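You operate a simulated robot arm through the tools that you are given. There is no shell and no other tool. Be economical: measure what you need, move in short steps, check, and stop when the job is done.

Carry out the task below with a simulated robot arm. There is one attempt and no reset: what you move stays moved.

TASK
Let the chain off the binder.
Fine: keeper clear, lever up, binder ring off the post and down beside it, lever over again, keeper back over it.

The check looks at the end state, three seconds after you hand in, the way a careful person would. Anything else that was tipped, shoved, dropped, spilled or broken makes it a failure.

THE ROBOT
A 7-joint arm with a two-finger parallel gripper, fixed in place. Base frame: the origin is at the foot of the arm, x ahead of it, y to its left, z up. Lengths are in m, angles in degrees, forces in N, time in s.
Its first joint turns from -166.0 to 166.0 degrees. Payload 4.4 kg.
The tool frame sits at the grasp point between the pads (the TCP): z along the fingers, y along the line on which they close. The tips reach 0.023 m beyond it. Largest opening 0.094 m; finger width 0.038, thickness 0.01; the body of the gripper, 0.054 by 0.096 m, starts 0.039 m behind the TCP.
Orientation is that of the tool frame in the base frame, as a unit quaternion [w, x, y, z]. With the fingers straight down and closing along the base's y, the tool's x points along the base's -x, its y along +y and its z along -z.

THE INTERFACE
- The arm moves only by the tool play_rows. Its argument "increments" is a list of rows, each an object (a shift or turn left out is 0, a gripper value left out holds the last) with "delta_pos": the shift along the tool's x, y, z in m, a list of three; "angular": the turn, a rotation vector about the tool's x, y, z in degrees, a list of three; "hand": the gripper command, from -1 (fully open) to 1 (shut), values between in proportion. In form: [{"delta_pos": [tx, ty, tz], "angular": [rx, ry, rz], "hand": hand}, ...]. A call has 1 to 10 rows; each row shifts and turns the commanded pose from where the row before left it, along the tool's axes as they then stand. A row lasts 0.2 s, in which the tool goes at most 0.05 m and 8.6 degrees; a call with a longer step from one row to the next is refused whole, and so is a gripper value outside its range. Where a pose cannot be reached the arm comes as near as it can. A force on the tool above 90 N (or 10 N above the force at the start of the call, whichever is more), or a blocked arm, ends the call early, and 0.2 s more pass. The fingers move at their own pace (about 0.072 m/s each) and stop on an object; they squeeze with about 40 N. The grip force told is the motor's: it shows also when the fingers shut on nothing. Time passes only in rows, and 0.2 s behind the last, so rows that do not move let the fingers close. The reply holds the time, the measured pose of the TCP, the force on the tool along the base axes, the opening and the grip force, in the units named above and with some noise, and new pictures: "views" is both (left out), scene, wrist or none.
- Cameras (640 x 400 px; columns grow to the right, rows downward): "scene" is fixed at [0.4009, 0.6728, 1.5643]; the picture's right is [-0.75, -0.66, 0.00], its down [-0.49, 0.56, -0.67] and it looks along [0.44, -0.50, -0.75] (base axes); focal length 329 px, centre (320, 200). "wrist" rides on the gripper at [-0.039, 0, -0.044] in the tool frame; the picture's right is [0.00, -1.00, 0.00], its down [0.97, 0.00, -0.24] and it looks along [0.24, 0.00, 0.97] (tool axes); focal length 218 px, centre (320, 200). There is no depth. A picture from a camera that has moved, and an enlarged one, comes with that camera's place and axes in the base frame and with its lens. The place of the scene camera against the robot may be out by one fixed shift of up to 0.025 m in any direction.
- enlarge(camera, box): a new picture of the part [left, top, right, bottom] of that camera's present view, enlarged. No time passes.
- sign_off(): hands the job in; it is judged then, once.

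Work in short steps. Places have to be worked out from the pictures, the camera data and where the tool is seen: move nearer, look again, correct. Check each grasp and each placing, and mend what went wrong. You have 120 turns and 150 pictures in all, those below and enlarged ones among them. Open the gripper and draw the arm clear of the work before you hand the job in, unless the task says otherwise; then end with one line.

The tools are called after "Emit:" as a command line: name --argument value ..., lists and objects as JSON in quotes. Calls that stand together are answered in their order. play_rows: Moves the arm, as the interface text tells. Its arguments: {"type":"object","properties":{"increments":{"type":"array","items":{"type":"object","properties":{"delta_pos":{"type":"array","items":{"type":"number"}},"angular":{"type":"array","items":{"type":"number"}},"hand":{"type":"number"}}}},"views":{"type":"string","enum":["both","scene","wrist","none"]}},"required":["increments"]} The other tools are called the same way: enlarge (camera, box) takes an enlarged picture of a part of a camera's view; sign_off () hands the job in.

At the start:

```text
t: 0.0
eef_pos: [0.6769, 0.5414, 1.2675]
tool_rot: [0.0, 0.0, 1.0, 0.0]
ft_force: [0.3, 0.9, -0.6]
width: 0.094
finger_force: 0.0
```

scene: 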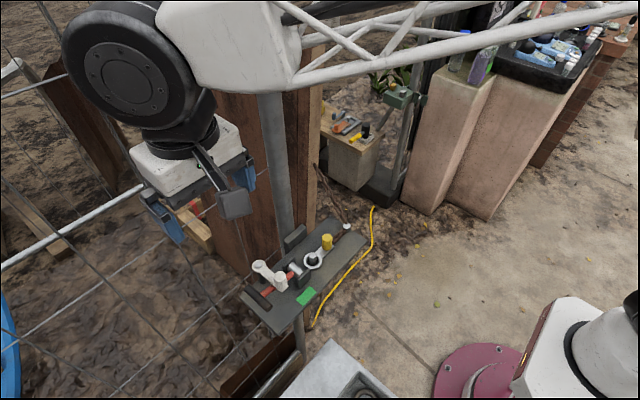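
wrist: 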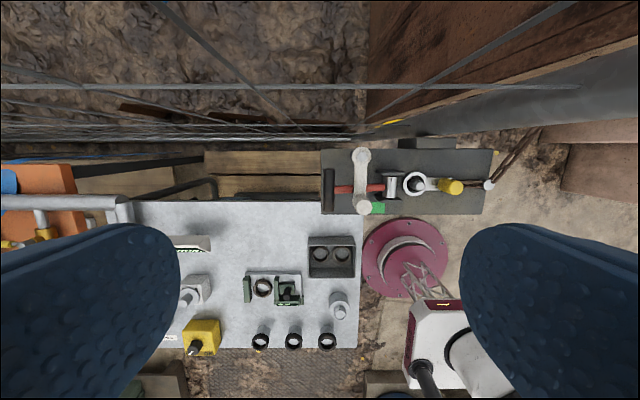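

I'll look closely at the binder plate in both cameras first.

Emit:
enlarge --camera "scene" --box '[230, 200, 390, 340]'

Emit:
enlarge --camera "wrist" --box '[310, 130, 510, 230]'

```text
2.86 times, centred on (310, 270) of scene
camera zoom: at [0.4009, 0.6728, 1.5643], right [-0.75, -0.66, 0.0], down [-0.49, 0.56, -0.67], along [0.44, -0.5, -0.75], focal length 939 px, centre (349, 0)
```

zoom: 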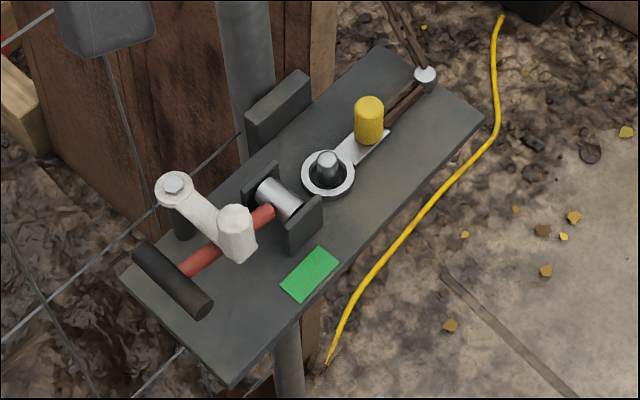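

```text
3.20 times, centred on (410, 180) of wrist
camera zoom: at [0.7164, 0.5396, 1.3106], right [0.0, -1.0, 0.0], down [-0.97, 0.0, 0.24], along [-0.24, 0.0, -0.97], focal length 698 px, centre (32, 264)
```

zoom: 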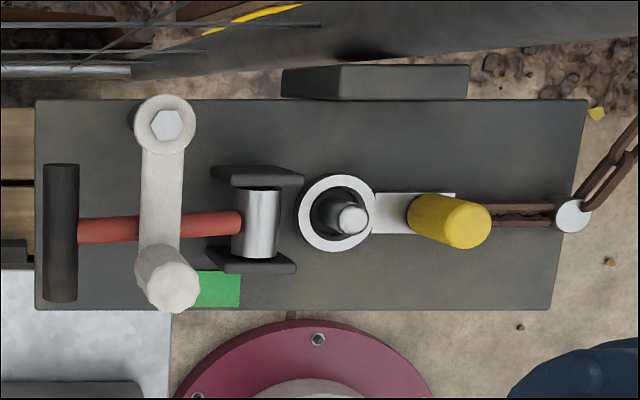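

The binder is a plate with a lever under a swinging keeper, and the ring on its post with a yellow grip. I'll shift sideways at the same height for a second wrist view, so parallax gives me heights.

Emit:
play_rows --increments '[{"delta_pos": [0.03, -0.03, 0]}, {"delta_pos": [0.03, -0.035, 0]}, {"delta_pos": [0.02, -0.035, 0]}, {"delta_pos": [0, -0.03, 0]}, {}]'

```text
t: 1.2
eef_pos: [0.5957, 0.4105, 1.266]
tool_rot: [0.0, 0.0, 1.0, 0.001]
ft_force: [-0.6, 0.6, 0.3]
width: 0.0938
finger_force: 0.1
camera wrist: at [0.6359, 0.4086, 1.3109], right [0.0, -1.0, 0.0], down [-0.97, 0.0, 0.24], along [-0.24, 0.0, -0.97], focal length 218 px, centre (320, 200)
```

scene: 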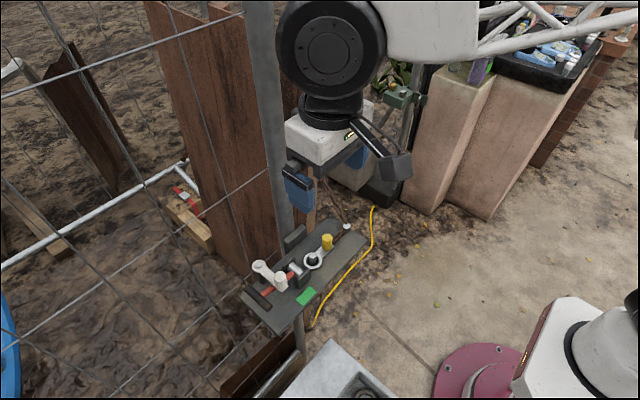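
wrist: 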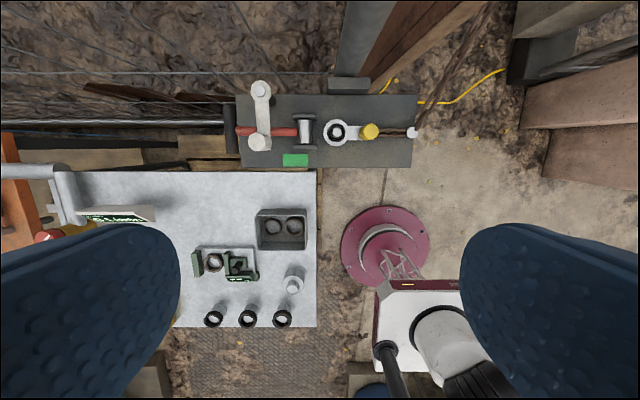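

Parallax puts the keeper bolt near (0.704, 0.483, 1.013). I'll enlarge the new wrist view for the other parts.

Emit:
enlarge --camera "wrist" --box '[220, 60, 440, 190]'

Emit:
enlarge --camera "scene" --box '[230, 210, 380, 340]'

```text
2.91 times, centred on (330, 125) of wrist
camera zoom: at [0.6359, 0.4086, 1.3109], right [0.0, -1.0, 0.0], down [-0.97, 0.0, 0.24], along [-0.24, 0.0, -0.97], focal length 635 px, centre (291, 418)
```

zoom: 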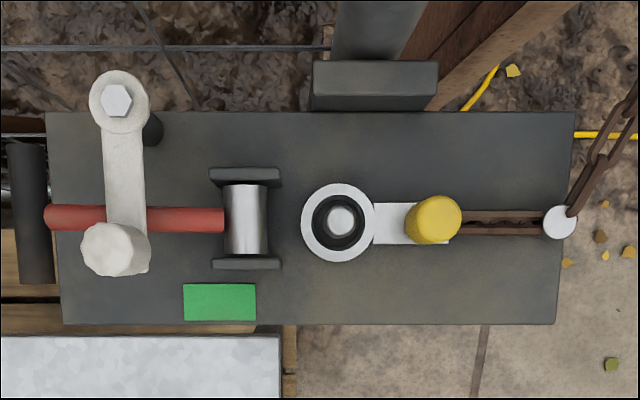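

```text
3.08 times, centred on (305, 275) of scene
camera zoom: at [0.4009, 0.6728, 1.5643], right [-0.75, -0.66, 0.0], down [-0.49, 0.56, -0.67], along [0.44, -0.5, -0.75], focal length 1011 px, centre (366, -31)
```

zoom: 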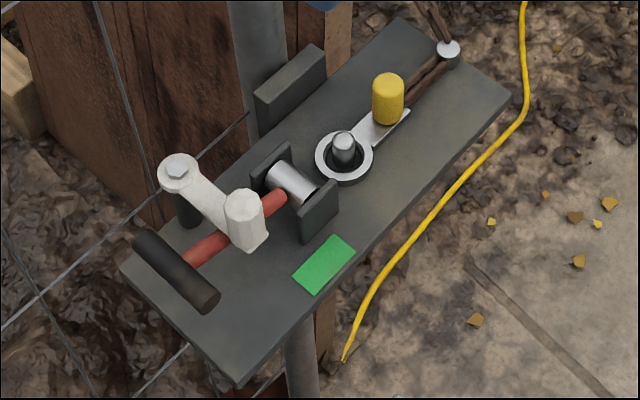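

The plate spans x 0.60–0.71, y 0.26–0.535, with its top near z = 0.955. The keeper knob is at about (0.641, 0.482), top 1.047, and the yellow ring grip at (0.657, 0.337). I'll move above the keeper knob with the fingers half open.

Emit:
play_rows --increments '[{"delta_pos": [-0.015, 0.024, 0.03], "hand": -0.1}, {"delta_pos": [-0.015, 0.024, 0.03]}, {"delta_pos": [-0.015, 0.0235, 0.03]}, {"delta_pos": [0, 0, 0.02]}, {}]'

```text
t: 2.4
eef_pos: [0.6426, 0.4825, 1.157]
tool_rot: [0.0, 0.001, 1.0, 0.0]
ft_force: [-1.4, 0.3, 0.3]
width: 0.0516
finger_force: 0.1
camera wrist: at [0.6816, 0.4809, 1.2007], right [0.0, -1.0, 0.0], down [-0.97, 0.0, 0.24], along [-0.24, 0.0, -0.97], focal length 218 px, centre (320, 200)
```

scene: 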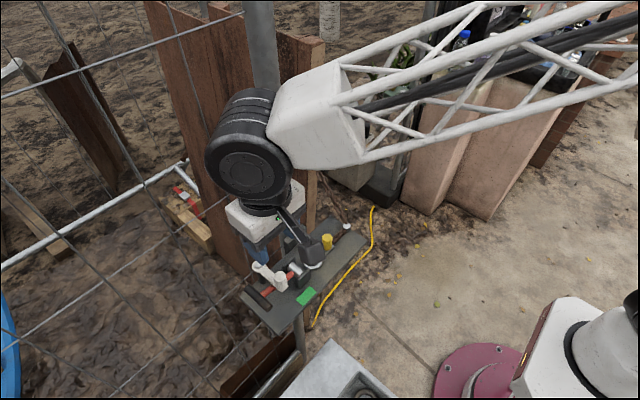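
wrist: 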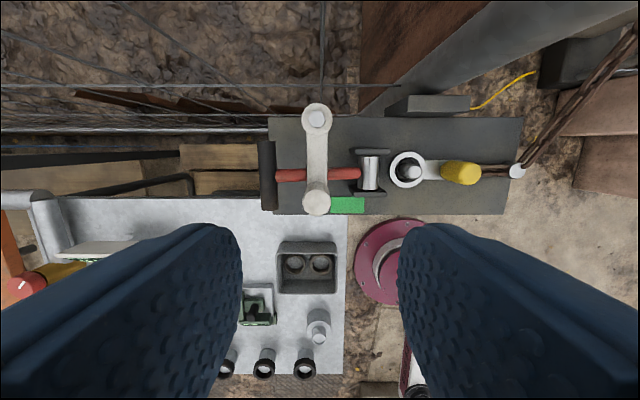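

The knob is aligned under the TCP. I'll descend to z ≈ 1.043 and close on it.

Emit:
play_rows --increments '[{"delta_pos": [0, 0, 0.035]}, {"delta_pos": [0, 0, 0.035]}, {"delta_pos": [0, 0, 0.03]}, {"delta_pos": [0, 0, 0.013]}, {}]'

```text
t: 3.6
eef_pos: [0.6417, 0.4826, 1.044]
tool_rot: [0.001, 0.0, 1.0, 0.0]
ft_force: [0.3, 0.2, 0.8]
width: 0.0517
finger_force: 0.1
camera wrist: at [0.6813, 0.4814, 1.0882], right [0.0, -1.0, 0.0], down [-0.97, 0.0, 0.24], along [-0.24, 0.0, -0.97], focal length 218 px, centre (320, 200)
```

scene: 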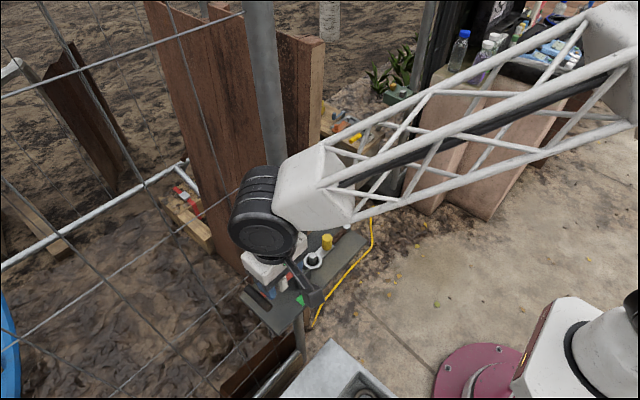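
wrist: 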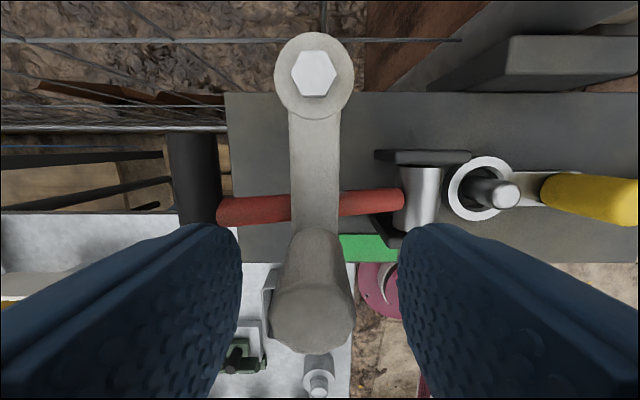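

The knob sits squarely between the fingers. I'll close on it. The lever slopes up toward its T handle, so I plan to swing the keeper toward −y, over the low hinge.

Emit:
play_rows --increments '[{"hand": 1}, {"hand": 1}, {"hand": 1}]' --views "wrist"

Emit:
enlarge --camera "wrist" --box '[150, 20, 550, 270]'

```text
t: 4.4
eef_pos: [0.6425, 0.4826, 1.0441]
tool_rot: [0.0, 0.0, 1.0, 0.0]
ft_force: [-0.7, 1.2, -0.5]
width: 0.0208
finger_force: 45.1
camera wrist: at [0.6813, 0.4815, 1.0882], right [0.0, -1.0, 0.0], down [-0.97, 0.0, 0.24], along [-0.24, 0.0, -0.97], focal length 218 px, centre (320, 200)
```

wrist: 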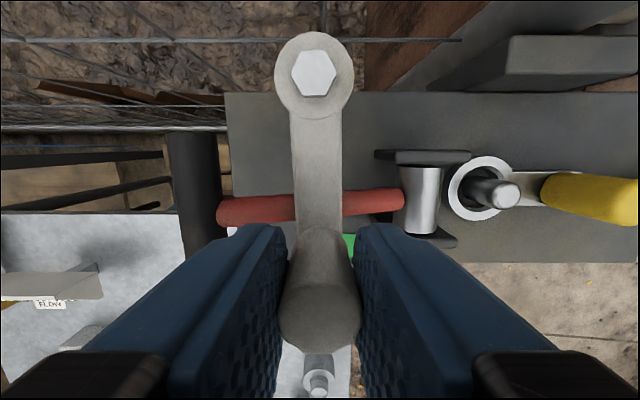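

```text
1.60 times, centred on (350, 145) of wrist
camera zoom: at [0.6813, 0.4815, 1.0882], right [0.0, -1.0, 0.0], down [-0.97, 0.0, 0.24], along [-0.24, 0.0, -0.97], focal length 349 px, centre (272, 288)
```

zoom: 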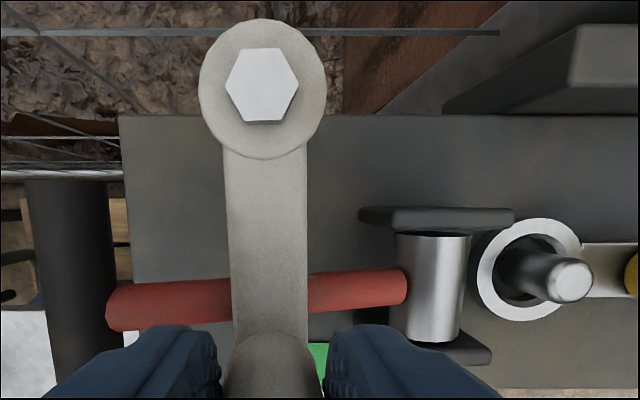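

Knob gripped (0.021 m). I'll swing it 30° toward −y about the bolt, turning the hand with it, and check the forces.

Emit:
play_rows --increments '[{"delta_pos": [-0.0005, -0.0082, 0], "angular": [0, 0, -7.5]}, {"delta_pos": [-0.0005, -0.0082, 0], "angular": [0, 0, -7.5]}, {"delta_pos": [-0.0005, -0.0082, 0], "angular": [0, 0, -7.5]}, {"delta_pos": [-0.0005, -0.0082, 0], "angular": [0, 0, -7.5]}]' --views "both"

```text
t: 5.4
eef_pos: [0.6504, 0.452, 1.0453]
tool_rot: [0.001, -0.259, 0.966, 0.0]
ft_force: [28.2, 24.5, 2.2]
width: 0.0209
finger_force: 45.1
camera wrist: at [0.6855, 0.4695, 1.0883], right [0.5, -0.87, 0.0], down [-0.84, -0.49, 0.24], along [-0.21, -0.12, -0.97], focal length 218 px, centre (320, 200)
```

scene: 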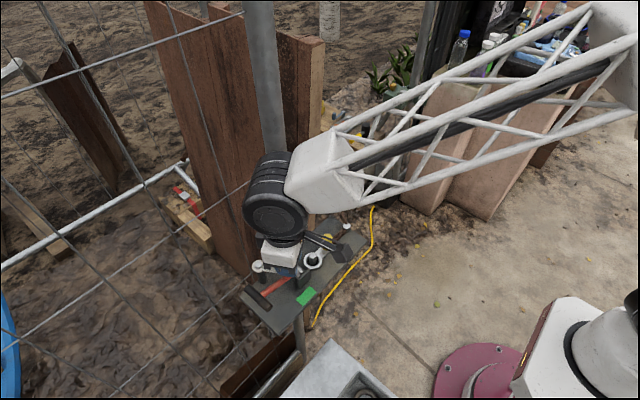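
wrist: 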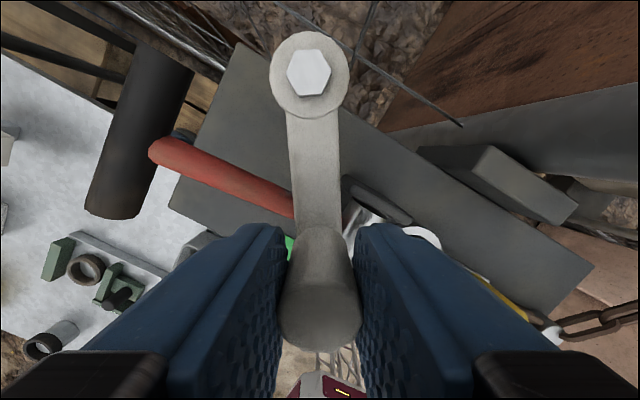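

The keeper swings. The force is mostly radial, so my radius is a touch long. I'll ease inward and go another 15°.

Emit:
play_rows --increments '[{"delta_pos": [-0.002, -0.0078, 0], "angular": [0, 0, -7.5]}, {"delta_pos": [-0.0013, -0.0078, 0], "angular": [0, 0, -7.5]}, {}]' --views "both"

```text
t: 6.2
eef_pos: [0.6609, 0.4397, 1.0447]
tool_rot: [0.0, -0.384, 0.923, -0.001]
ft_force: [-7.0, 7.8, 13.6]
width: 0.0208
finger_force: 45.1
camera wrist: at [0.6893, 0.4658, 1.0881], right [0.71, -0.71, 0.0], down [-0.69, -0.69, 0.24], along [-0.17, -0.17, -0.97], focal length 218 px, centre (320, 200)
```

scene: 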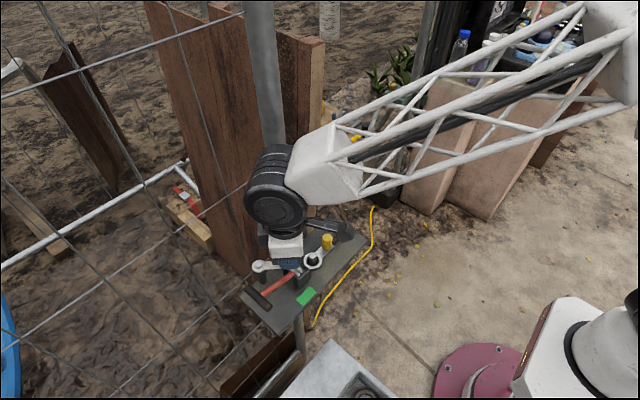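
wrist: 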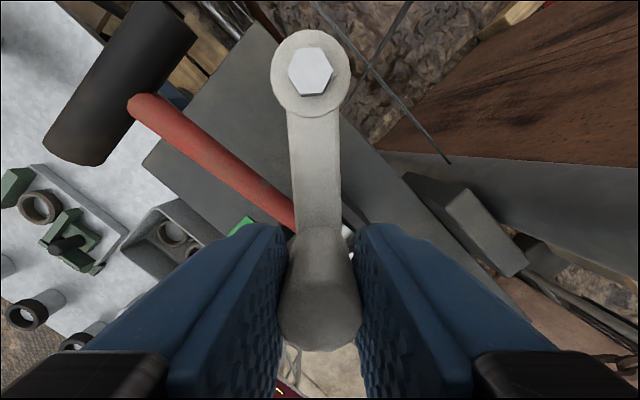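

Drag is light. The grey pillar works out at about (0.76, 0.365), radius roughly 0.02, so another 30° still clears it. I'll swing on to 75° and watch the force.

Emit:
play_rows --increments '[{"delta_pos": [-0.0005, -0.008, 0], "angular": [0, 0, -7.5]}, {"delta_pos": [-0.0005, -0.008, 0], "angular": [0, 0, -7.5]}, {"delta_pos": [-0.0005, -0.008, 0], "angular": [0, 0, -7.5]}, {"delta_pos": [-0.0005, -0.008, 0], "angular": [0, 0, -7.5]}, {}]' --views "both"

```text
t: 7.2
eef_pos: [0.6824, 0.427, 1.0448]
tool_rot: [-0.003, -0.606, 0.795, 0.002]
ft_force: [-49.7, 14.7, 11.3]
width: 0.021
finger_force: 44.7
stopped in row 5: the force on the tool passed its limit (the readings are from after the stop); the commanded pose is now the measured one
camera wrist: at [0.6937, 0.4637, 1.0878], right [0.96, -0.26, -0.01], down [-0.25, -0.94, 0.24], along [-0.07, -0.23, -0.97], focal length 218 px, centre (320, 200)
```

scene: 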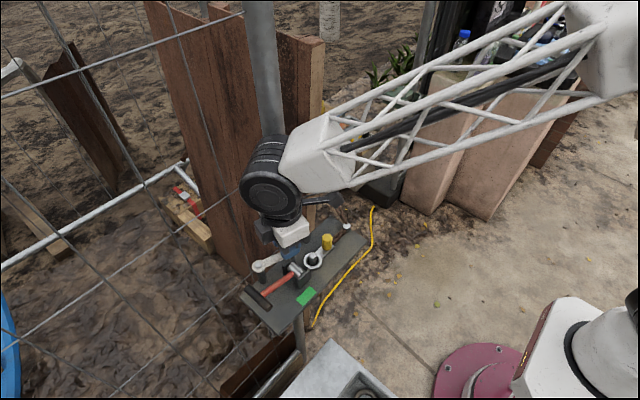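
wrist: 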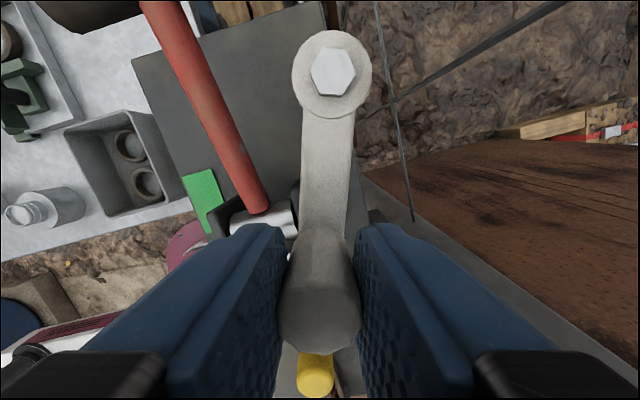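

The keeper is at about 69° and met resistance, probably its stop or the hand near the pillar. The knob already clears the lever bar by about 9 mm, so I'll release, rise straight up and look.

Emit:
play_rows --increments '[{"hand": 0.1}, {"hand": 0.1}, {"delta_pos": [0, 0, -0.02]}, {"delta_pos": [0, 0, -0.04]}, {"delta_pos": [0, 0, -0.04]}, {}]' --views "both"

```text
t: 8.7
eef_pos: [0.6861, 0.4264, 1.1445]
tool_rot: [-0.002, -0.607, 0.795, 0.002]
ft_force: [0.0, 0.5, -0.3]
width: 0.042
finger_force: 0.0
camera wrist: at [0.6963, 0.4624, 1.1872], right [0.96, -0.27, 0.0], down [-0.26, -0.94, 0.24], along [-0.07, -0.23, -0.97], focal length 218 px, centre (320, 200)
```

scene: 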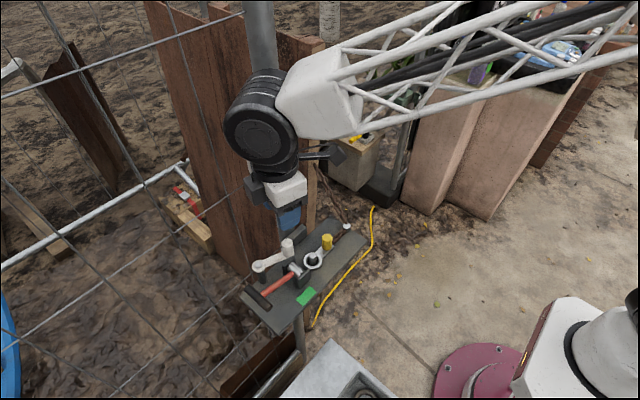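
wrist: 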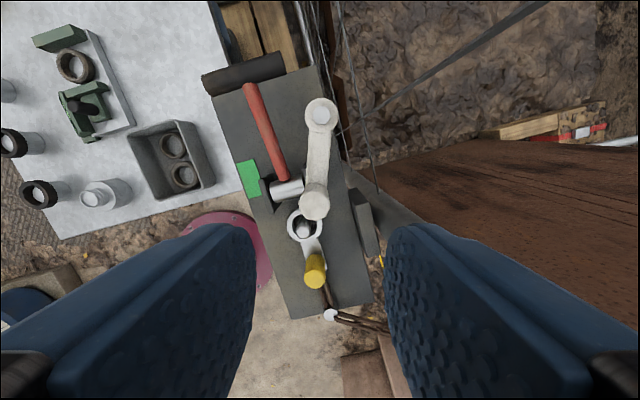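

The keeper stayed put, clear of the lever. Next I'll grip the −x end of the T handle beside the bar, closing along y so the T can roll between the pads as the lever turns. I move back and undo the yaw first.

Emit:
play_rows --increments '[{"delta_pos": [-0.028, 0.0275, 0]}, {"delta_pos": [-0.028, 0.0275, 0]}, {"delta_pos": [-0.0275, 0.0274, 0]}, {"angular": [0, 0, 8.5]}, {"angular": [0, 0, 8.5]}, {"angular": [0, 0, 8.5]}, {"angular": [0, 0, 8.5]}, {"angular": [0, 0, 8.5]}, {"angular": [0, 0, 8.5]}, {"angular": [0, 0, 8.5]}]' --views "none"

Emit:
play_rows --increments '[{"angular": [0, 0, 7.6]}, {"angular": [0, 0, 7.6]}, {}]' --views "both"

```text
t: 10.8
eef_pos: [0.627, 0.5291, 1.144]
tool_rot: [-0.003, -0.13, 0.991, 0.0]
ft_force: [1.0, -0.6, -1.0]
width: 0.0422
finger_force: 0.1
```

```text
t: 11.7
eef_pos: [0.6274, 0.5282, 1.1429]
tool_rot: [-0.002, 0.002, 1.0, 0.001]
ft_force: [0.0, 0.1, -0.1]
width: 0.0422
finger_force: 0.2
camera wrist: at [0.6678, 0.5272, 1.1875], right [0.0, -1.0, 0.0], down [-0.97, 0.0, 0.24], along [-0.24, 0.0, -0.97], focal length 218 px, centre (320, 200)
```

scene: 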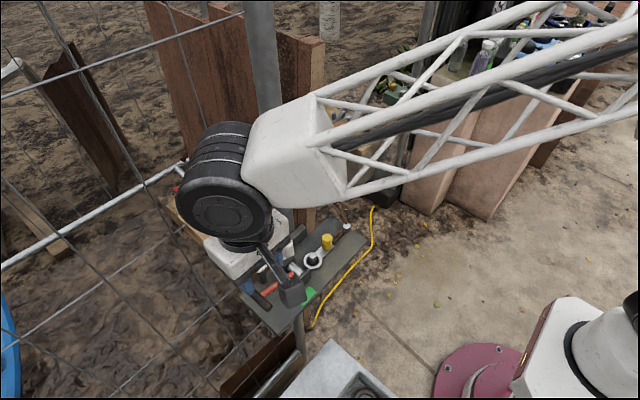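
wrist: 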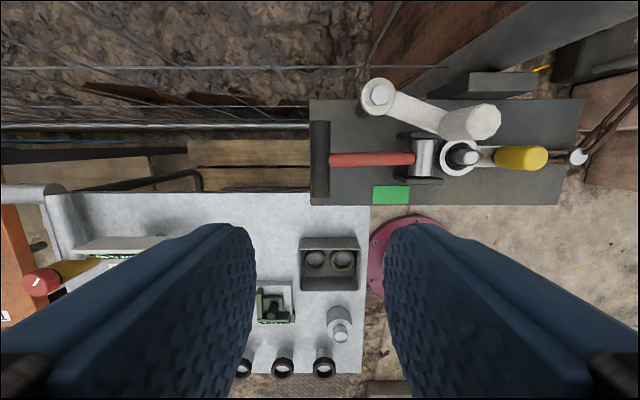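

Emit:
enlarge --camera "wrist" --box '[290, 70, 530, 220]'

Emit:
enlarge --camera "scene" --box '[225, 220, 375, 340]'

```text
2.67 times, centred on (410, 145) of wrist
camera zoom: at [0.6678, 0.5272, 1.1875], right [0.0, -1.0, 0.0], down [-0.97, 0.0, 0.24], along [-0.24, 0.0, -0.97], focal length 582 px, centre (80, 347)
```

zoom: 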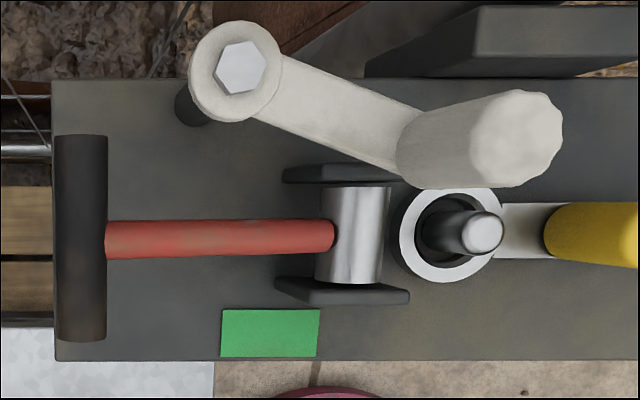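

```text
3.33 times, centred on (300, 280) of scene
camera zoom: at [0.4009, 0.6728, 1.5643], right [-0.75, -0.66, 0.0], down [-0.49, 0.56, -0.67], along [0.44, -0.5, -0.75], focal length 1095 px, centre (387, -67)
```

zoom: 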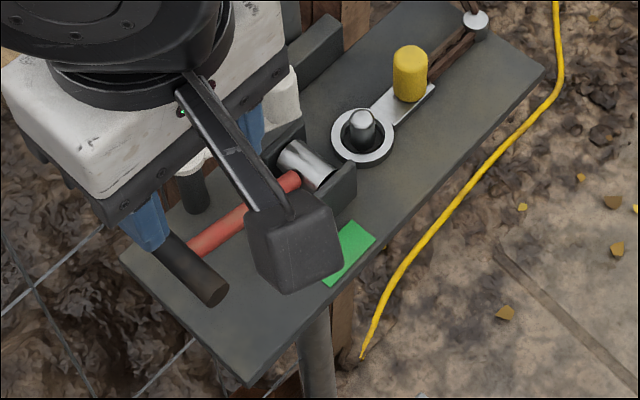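

The scene camera's offset comes out at about −0.023 in y. The T handle is centred at y ≈ 0.527, z ≈ 1.005, spanning x 0.624–0.688, and the bar's near edge is at x = 0.650. I'll go down with the fingers on the −x end at x = 0.627.

Emit:
play_rows --increments '[{"delta_pos": [0, -0.001, 0.045]}, {"delta_pos": [0, 0, 0.045]}, {"delta_pos": [0, 0, 0.03]}, {"delta_pos": [0, 0, 0.017]}, {}]' --views "both"

```text
t: 12.8
eef_pos: [0.6276, 0.5267, 1.0077]
tool_rot: [-0.003, 0.001, 1.0, 0.0]
ft_force: [-0.2, -0.6, 0.1]
width: 0.0422
finger_force: 0.0
camera wrist: at [0.667, 0.5264, 1.0502], right [0.0, -1.0, 0.0], down [-0.97, 0.0, 0.24], along [-0.24, 0.0, -0.97], focal length 218 px, centre (320, 200)
```

scene: 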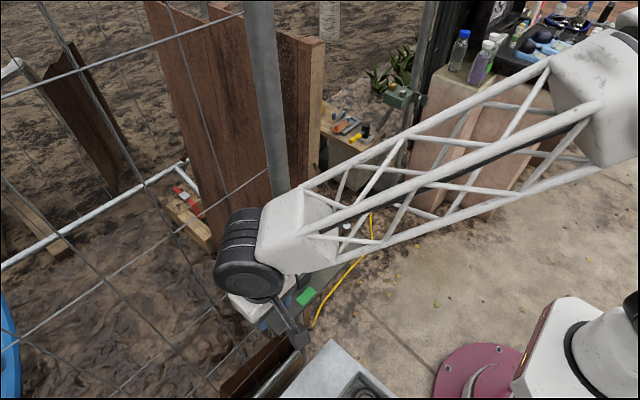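
wrist: 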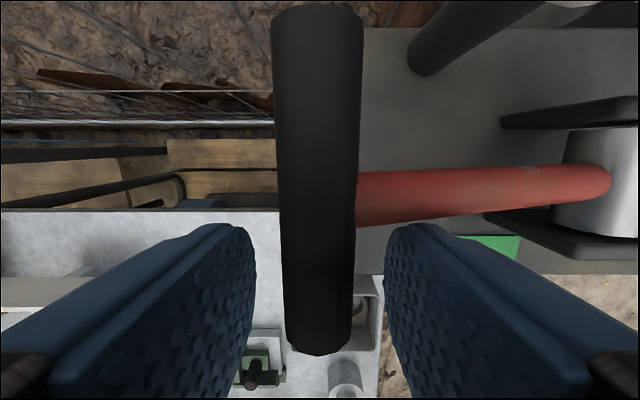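

The T sits between the fingers, with the −y finger just clearing the bar. I'll close and then lift the first 24° of the arc about the pivot at (y 0.432, z 0.975).

Emit:
play_rows --increments '[{"hand": 1}, {"hand": 1}, {"hand": 1}, {"delta_pos": [0, -0.0041, -0.0097]}, {"delta_pos": [0, -0.0041, -0.0097]}, {"delta_pos": [0, -0.006, -0.0086]}, {"delta_pos": [0, -0.0061, -0.0086]}]' --views "both"

```text
t: 14.4
eef_pos: [0.6271, 0.5086, 1.0461]
tool_rot: [0.0, 0.001, 1.0, 0.001]
ft_force: [-17.8, 33.1, 22.2]
width: 0.0154
finger_force: 44.9
camera wrist: at [0.6669, 0.5071, 1.0889], right [0.0, -1.0, 0.0], down [-0.97, 0.0, 0.24], along [-0.24, 0.0, -0.97], focal length 218 px, centre (320, 200)
```

scene: 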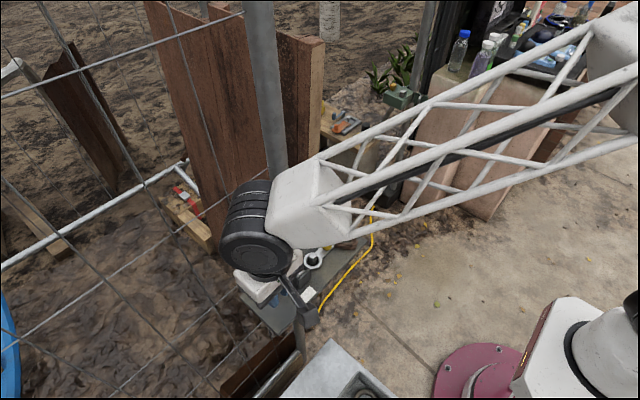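
wrist: 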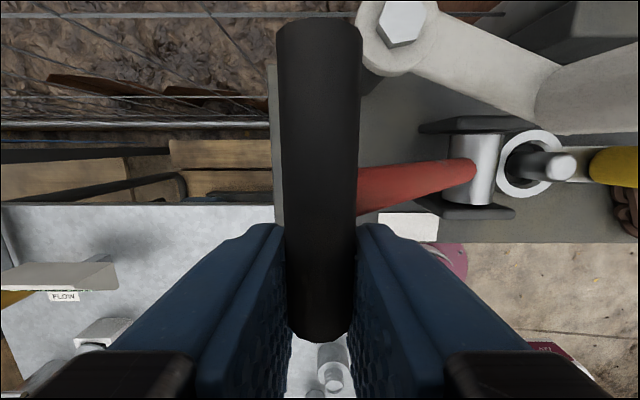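

The lever is moving, and the marker patch has gone from green to white, so it appears to be an indicator. The force points outward, so I'll widen the arc by about 3 mm and keep lifting.

Emit:
play_rows --increments '[{"delta_pos": [0, -0.0057, -0.0095]}, {"delta_pos": [0, -0.0077, -0.0077]}, {"delta_pos": [0, -0.009, -0.0062]}, {"delta_pos": [0, -0.009, -0.0057]}]' --views "wrist"

```text
t: 15.4
eef_pos: [0.6273, 0.4762, 1.0724]
tool_rot: [-0.003, 0.001, 1.0, -0.001]
ft_force: [-12.6, 11.6, 8.8]
width: 0.0156
finger_force: 45.1
camera wrist: at [0.6675, 0.4742, 1.1154], right [0.0, -1.0, 0.0], down [-0.97, 0.0, 0.25], along [-0.25, 0.0, -0.97], focal length 218 px, centre (320, 200)
```

wrist: 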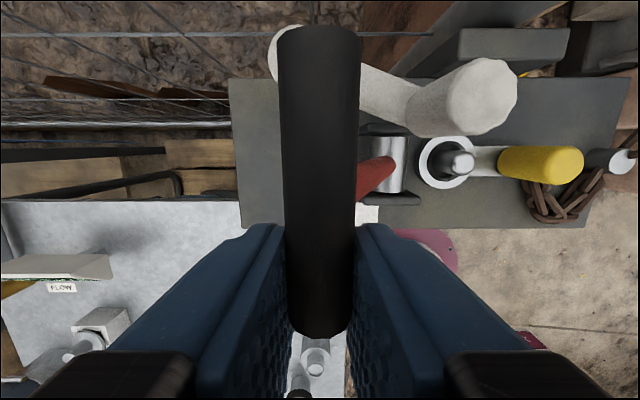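

Good; the chain has gone slack. I'll carry on to about vertical.

Emit:
play_rows --increments '[{"delta_pos": [0, -0.0098, -0.004]}, {"delta_pos": [0, -0.01, -0.0033]}, {"delta_pos": [0, -0.011, -0.0018]}, {"delta_pos": [0, -0.0095, -0.0006]}, {}]' --views "both"

```text
t: 16.6
eef_pos: [0.6265, 0.4352, 1.0822]
tool_rot: [-0.003, 0.001, 1.0, 0.0]
ft_force: [-4.2, 1.2, 10.1]
width: 0.0157
finger_force: 44.8
camera wrist: at [0.6676, 0.4338, 1.1266], right [0.0, -1.0, 0.0], down [-0.97, 0.0, 0.24], along [-0.24, 0.0, -0.97], focal length 218 px, centre (320, 200)
```

scene: 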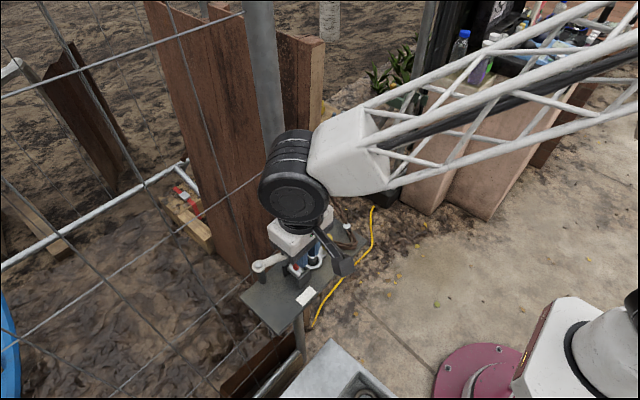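
wrist: 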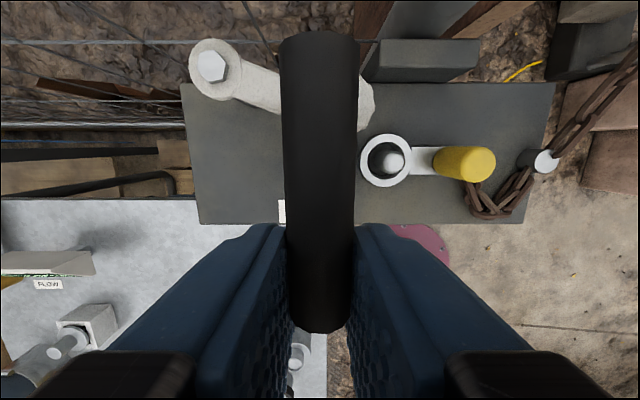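

The lever is about vertical. I'll open the fingers, pause to see whether it stays, then rise straight up.

Emit:
play_rows --increments '[{"hand": 0.1}, {"hand": 0.1}, {"delta_pos": [0, 0, -0.03]}, {"delta_pos": [0, 0, -0.04]}, {"delta_pos": [0, 0, -0.03]}, {}, {}]' --views "both"

```text
t: 18.2
eef_pos: [0.6279, 0.4351, 1.1819]
tool_rot: [-0.003, 0.001, 1.0, 0.001]
ft_force: [0.5, -0.4, -0.2]
width: 0.0422
finger_force: 0.1
camera wrist: at [0.667, 0.434, 1.2255], right [0.0, -1.0, 0.0], down [-0.97, 0.0, 0.24], along [-0.24, 0.0, -0.97], focal length 218 px, centre (320, 200)
```

scene: 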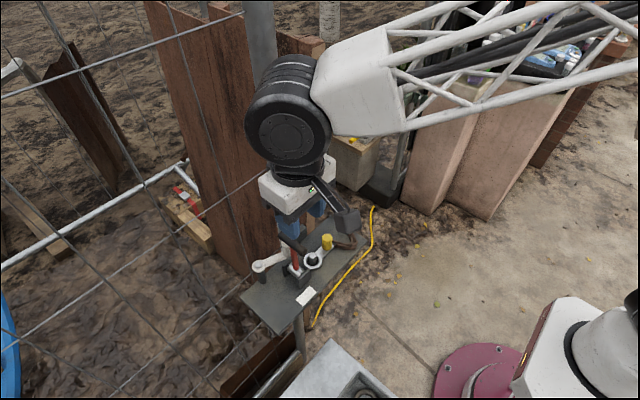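
wrist: 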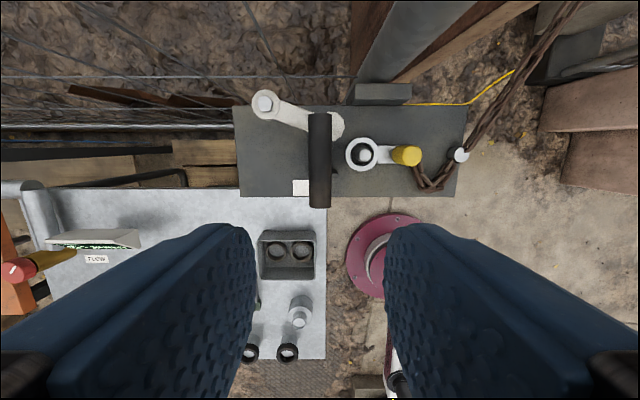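

The lever stays up by itself. Next I'll move above the ring's yellow grip, staying high past the lever.

Emit:
play_rows --increments '[{"delta_pos": [-0.01, -0.035, 0]}, {"delta_pos": [-0.01, -0.035, 0]}, {"delta_pos": [-0.009, -0.028, 0]}, {"delta_pos": [0, 0, 0.04]}, {"delta_pos": [0, 0, 0.03]}, {}]' --views "both"

```text
t: 19.6
eef_pos: [0.6567, 0.3379, 1.1123]
tool_rot: [-0.003, 0.002, 1.0, 0.0]
ft_force: [0.2, 0.0, -0.3]
width: 0.0423
finger_force: 0.1
camera wrist: at [0.6969, 0.3365, 1.1561], right [0.0, -1.0, 0.0], down [-0.97, 0.0, 0.24], along [-0.24, 0.0, -0.97], focal length 218 px, centre (320, 200)
```

scene: 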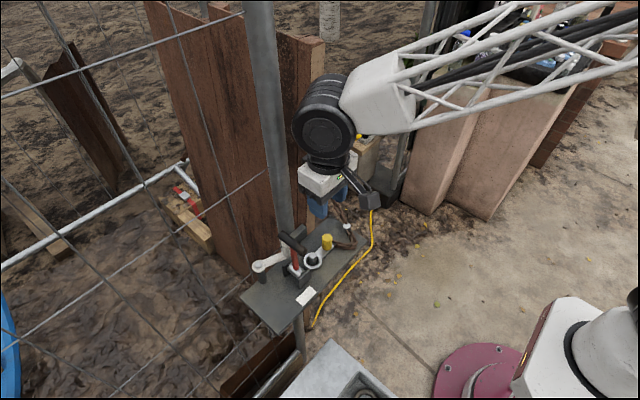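
wrist: 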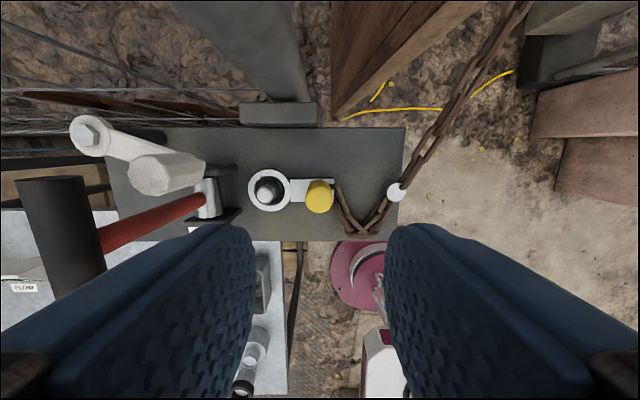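

Emit:
enlarge --camera "wrist" --box '[220, 110, 440, 250]'

Emit:
enlarge --camera "scene" --box '[235, 215, 385, 335]'

```text
2.86 times, centred on (330, 180) of wrist
camera zoom: at [0.6969, 0.3365, 1.1561], right [0.0, -1.0, 0.0], down [-0.97, 0.0, 0.24], along [-0.24, 0.0, -0.97], focal length 624 px, centre (291, 257)
```

zoom: 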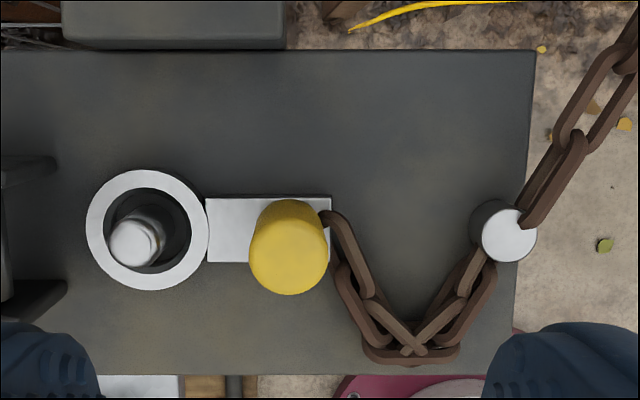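

```text
3.33 times, centred on (310, 275) of scene
camera zoom: at [0.4009, 0.6728, 1.5643], right [-0.75, -0.66, 0.0], down [-0.49, 0.56, -0.67], along [0.44, -0.5, -0.75], focal length 1095 px, centre (353, -50)
```

zoom: 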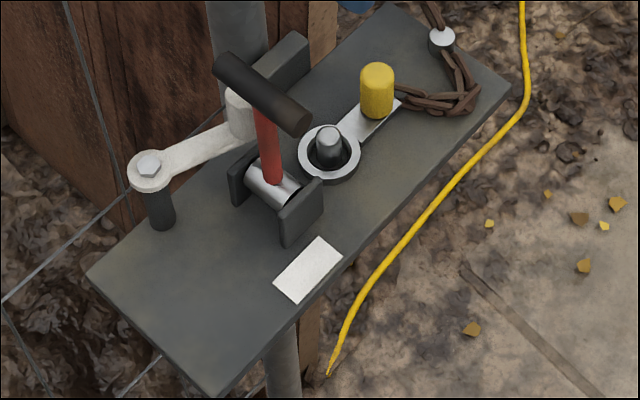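

The ring, post and slack chain are clear. I'll descend on the yellow grip to z ≈ 0.991 and close.

Emit:
play_rows --increments '[{"delta_pos": [-0.002, -0.001, 0.045]}, {"delta_pos": [0, 0, 0.04]}, {"delta_pos": [0, 0, 0.025]}, {"delta_pos": [0, 0, 0.011]}, {"hand": 1}, {"hand": 1}, {"hand": 1}]' --views "both"

```text
t: 21.2
eef_pos: [0.659, 0.3356, 0.992]
tool_rot: [-0.003, 0.0, 1.0, -0.001]
ft_force: [0.5, 0.1, -0.2]
width: 0.0204
finger_force: 40.0
camera wrist: at [0.698, 0.3351, 1.0346], right [0.0, -1.0, 0.0], down [-0.97, 0.0, 0.24], along [-0.24, 0.0, -0.97], focal length 218 px, centre (320, 200)
```

scene: 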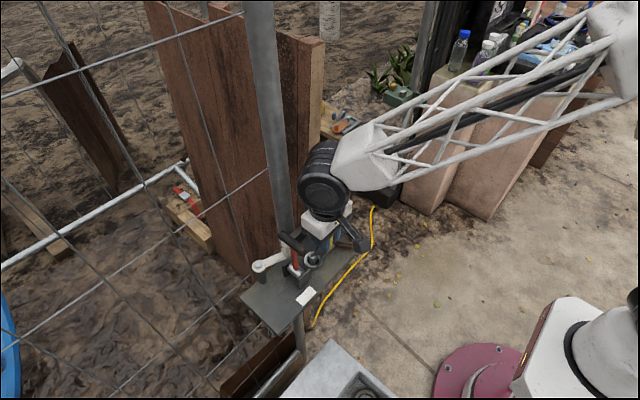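
wrist: 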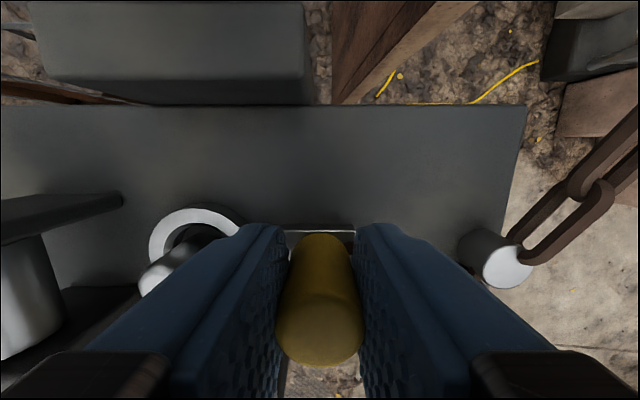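

Grip width is 0.020 m, so the yellow grip is held. I'll lift it straight up 5.5 cm in small steps.

Emit:
play_rows --increments '[{"delta_pos": [0, 0, -0.008]}, {"delta_pos": [0, 0, -0.012]}, {"delta_pos": [0, 0, -0.015]}, {"delta_pos": [0, 0, -0.02]}, {}]' --views "both"

Emit:
enlarge --camera "scene" --box '[235, 215, 385, 335]'

```text
t: 22.4
eef_pos: [0.659, 0.3379, 1.0465]
tool_rot: [-0.003, 0.001, 1.0, 0.0]
ft_force: [0.0, 0.9, -0.6]
width: 0.0203
finger_force: 40.3
camera wrist: at [0.6986, 0.3355, 1.0902], right [0.0, -1.0, 0.0], down [-0.97, 0.0, 0.24], along [-0.24, 0.0, -0.97], focal length 218 px, centre (320, 200)
```

scene: 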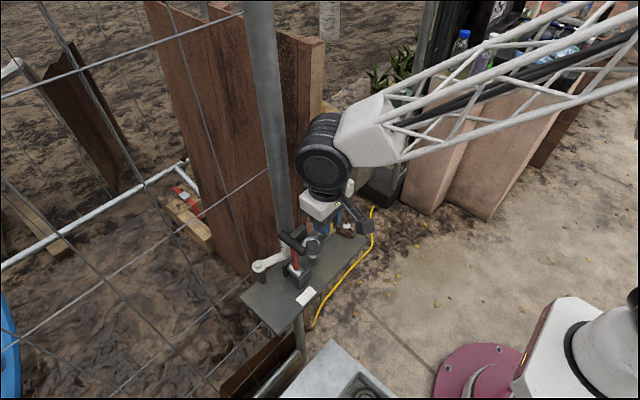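
wrist: 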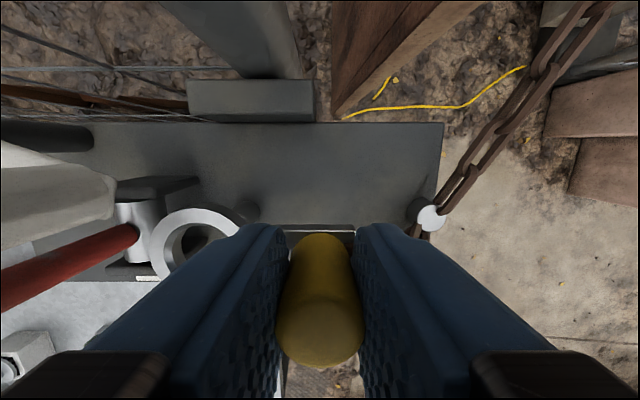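

```text
3.33 times, centred on (310, 275) of scene
camera zoom: at [0.4009, 0.6728, 1.5643], right [-0.75, -0.66, 0.0], down [-0.49, 0.56, -0.67], along [0.44, -0.5, -0.75], focal length 1095 px, centre (353, -50)
```

zoom: 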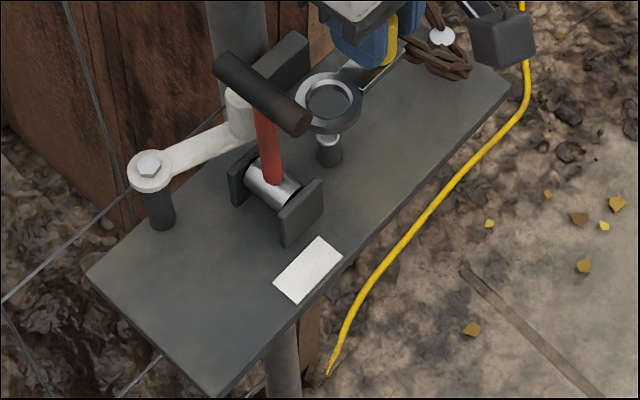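

The ring is fully clear of the post. I'll turn it 40° in the air and shift slightly, so it lands on the empty −x side of the post, away from the chain.

Emit:
play_rows --increments '[{"delta_pos": [0.002, -0.008, 0]}, {"delta_pos": [0.002, -0.008, 0]}, {"angular": [0, 0, -8]}, {"angular": [0, 0, -8]}, {"angular": [0, 0, -8]}, {"angular": [0, 0, -8]}, {"angular": [0, 0, -8]}, {}]' --views "both"

Emit:
enlarge --camera "scene" --box '[235, 215, 385, 335]'

```text
t: 24.2
eef_pos: [0.6546, 0.3208, 1.047]
tool_rot: [-0.002, -0.342, 0.94, 0.0]
ft_force: [-0.6, -0.3, -0.7]
width: 0.0202
finger_force: 40.5
camera wrist: at [0.6847, 0.3447, 1.0898], right [0.64, -0.77, 0.0], down [-0.74, -0.62, 0.24], along [-0.19, -0.15, -0.97], focal length 218 px, centre (320, 200)
```

scene: 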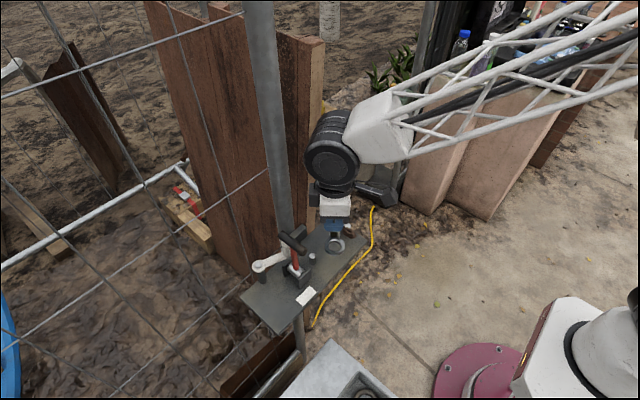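
wrist: 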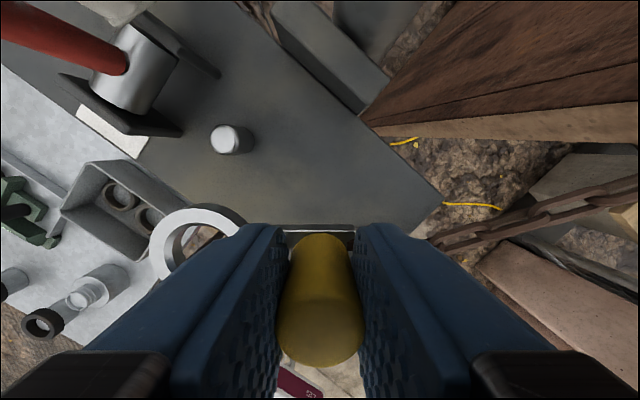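

```text
3.33 times, centred on (310, 275) of scene
camera zoom: at [0.4009, 0.6728, 1.5643], right [-0.75, -0.66, 0.0], down [-0.49, 0.56, -0.67], along [0.44, -0.5, -0.75], focal length 1095 px, centre (353, -50)
```

zoom: 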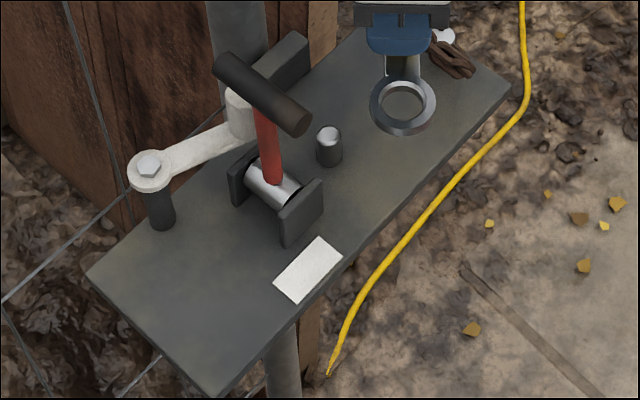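

The ring sits at about (0.622, 0.357), just inside the plate edge and some 4 cm from the post. I'll nudge 3 mm to +x and lower it onto the plate.

Emit:
play_rows --increments '[{"delta_pos": [-0.0023, -0.0019, 0.015]}, {"delta_pos": [0, 0, 0.015]}, {"delta_pos": [0, 0, 0.012]}, {"delta_pos": [0, 0, 0.008]}, {"delta_pos": [0, 0, 0.003]}, {}]' --views "both"

Emit:
enlarge --camera "scene" --box '[285, 205, 385, 285]'

```text
t: 25.6
eef_pos: [0.6564, 0.3216, 0.9935]
tool_rot: [-0.002, -0.341, 0.94, 0.001]
ft_force: [0.7, -0.1, -1.0]
width: 0.0203
finger_force: 40.6
camera wrist: at [0.6874, 0.3445, 1.037], right [0.64, -0.77, 0.0], down [-0.74, -0.62, 0.24], along [-0.19, -0.15, -0.97], focal length 218 px, centre (320, 200)
```

scene: 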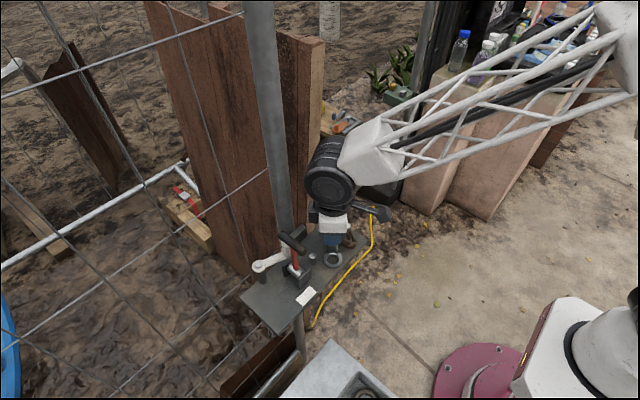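
wrist: 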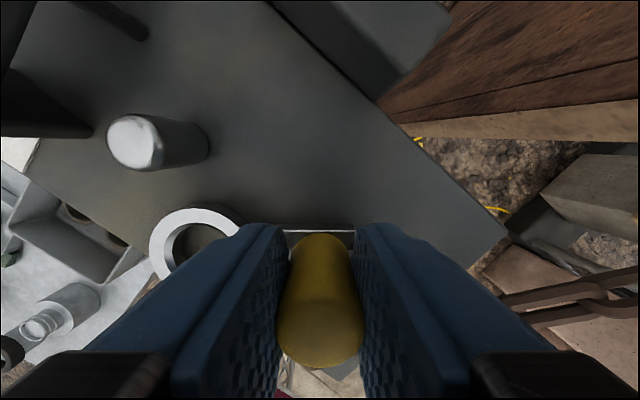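

```text
5.00 times, centred on (335, 245) of scene
camera zoom: at [0.4009, 0.6728, 1.5643], right [-0.75, -0.66, 0.0], down [-0.49, 0.56, -0.67], along [0.44, -0.5, -0.75], focal length 1643 px, centre (245, -25)
```

zoom: 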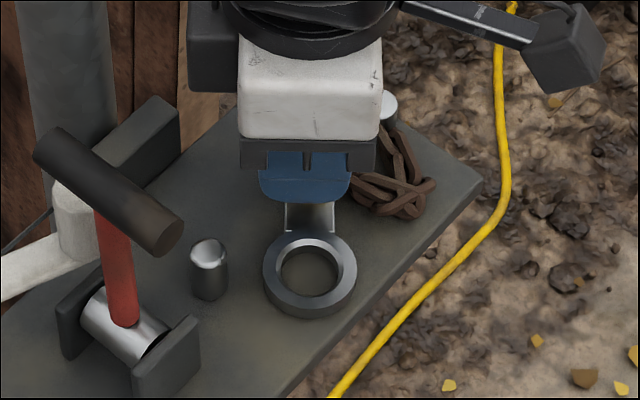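

The ring is just above the plate beside the post. I'll lower the last 1.5 mm, open, and rise straight up.

Emit:
play_rows --increments '[{"delta_pos": [0, 0, 0.0015]}, {"hand": 0.4}, {"hand": 0.1}, {"hand": 0.1}, {"delta_pos": [0, 0, -0.02]}, {"delta_pos": [0, 0, -0.04]}, {"delta_pos": [0, 0, -0.045]}, {"delta_pos": [0, 0, -0.045]}, {}]' --views "both"

Emit:
enlarge --camera "scene" --box '[235, 205, 385, 325]'

```text
t: 27.6
eef_pos: [0.6578, 0.32, 1.1424]
tool_rot: [-0.003, -0.341, 0.94, 0.001]
ft_force: [0.1, -0.3, 0.0]
width: 0.0423
finger_force: 0.1
camera wrist: at [0.6882, 0.3439, 1.1862], right [0.64, -0.77, 0.0], down [-0.74, -0.62, 0.24], along [-0.19, -0.15, -0.97], focal length 218 px, centre (320, 200)
```

scene: 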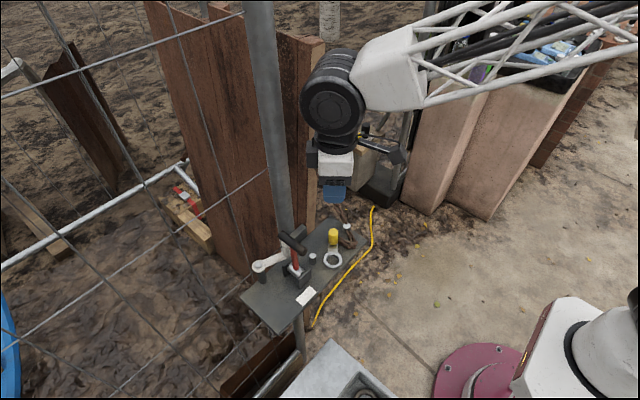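
wrist: 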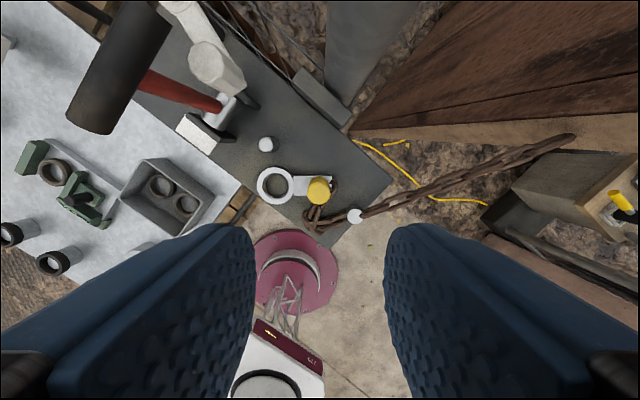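

```text
3.33 times, centred on (310, 265) of scene
camera zoom: at [0.4009, 0.6728, 1.5643], right [-0.75, -0.66, 0.0], down [-0.49, 0.56, -0.67], along [0.44, -0.5, -0.75], focal length 1095 px, centre (353, -17)
```

zoom: 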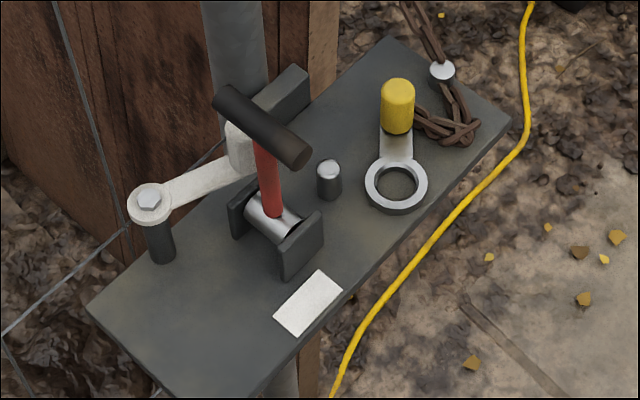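

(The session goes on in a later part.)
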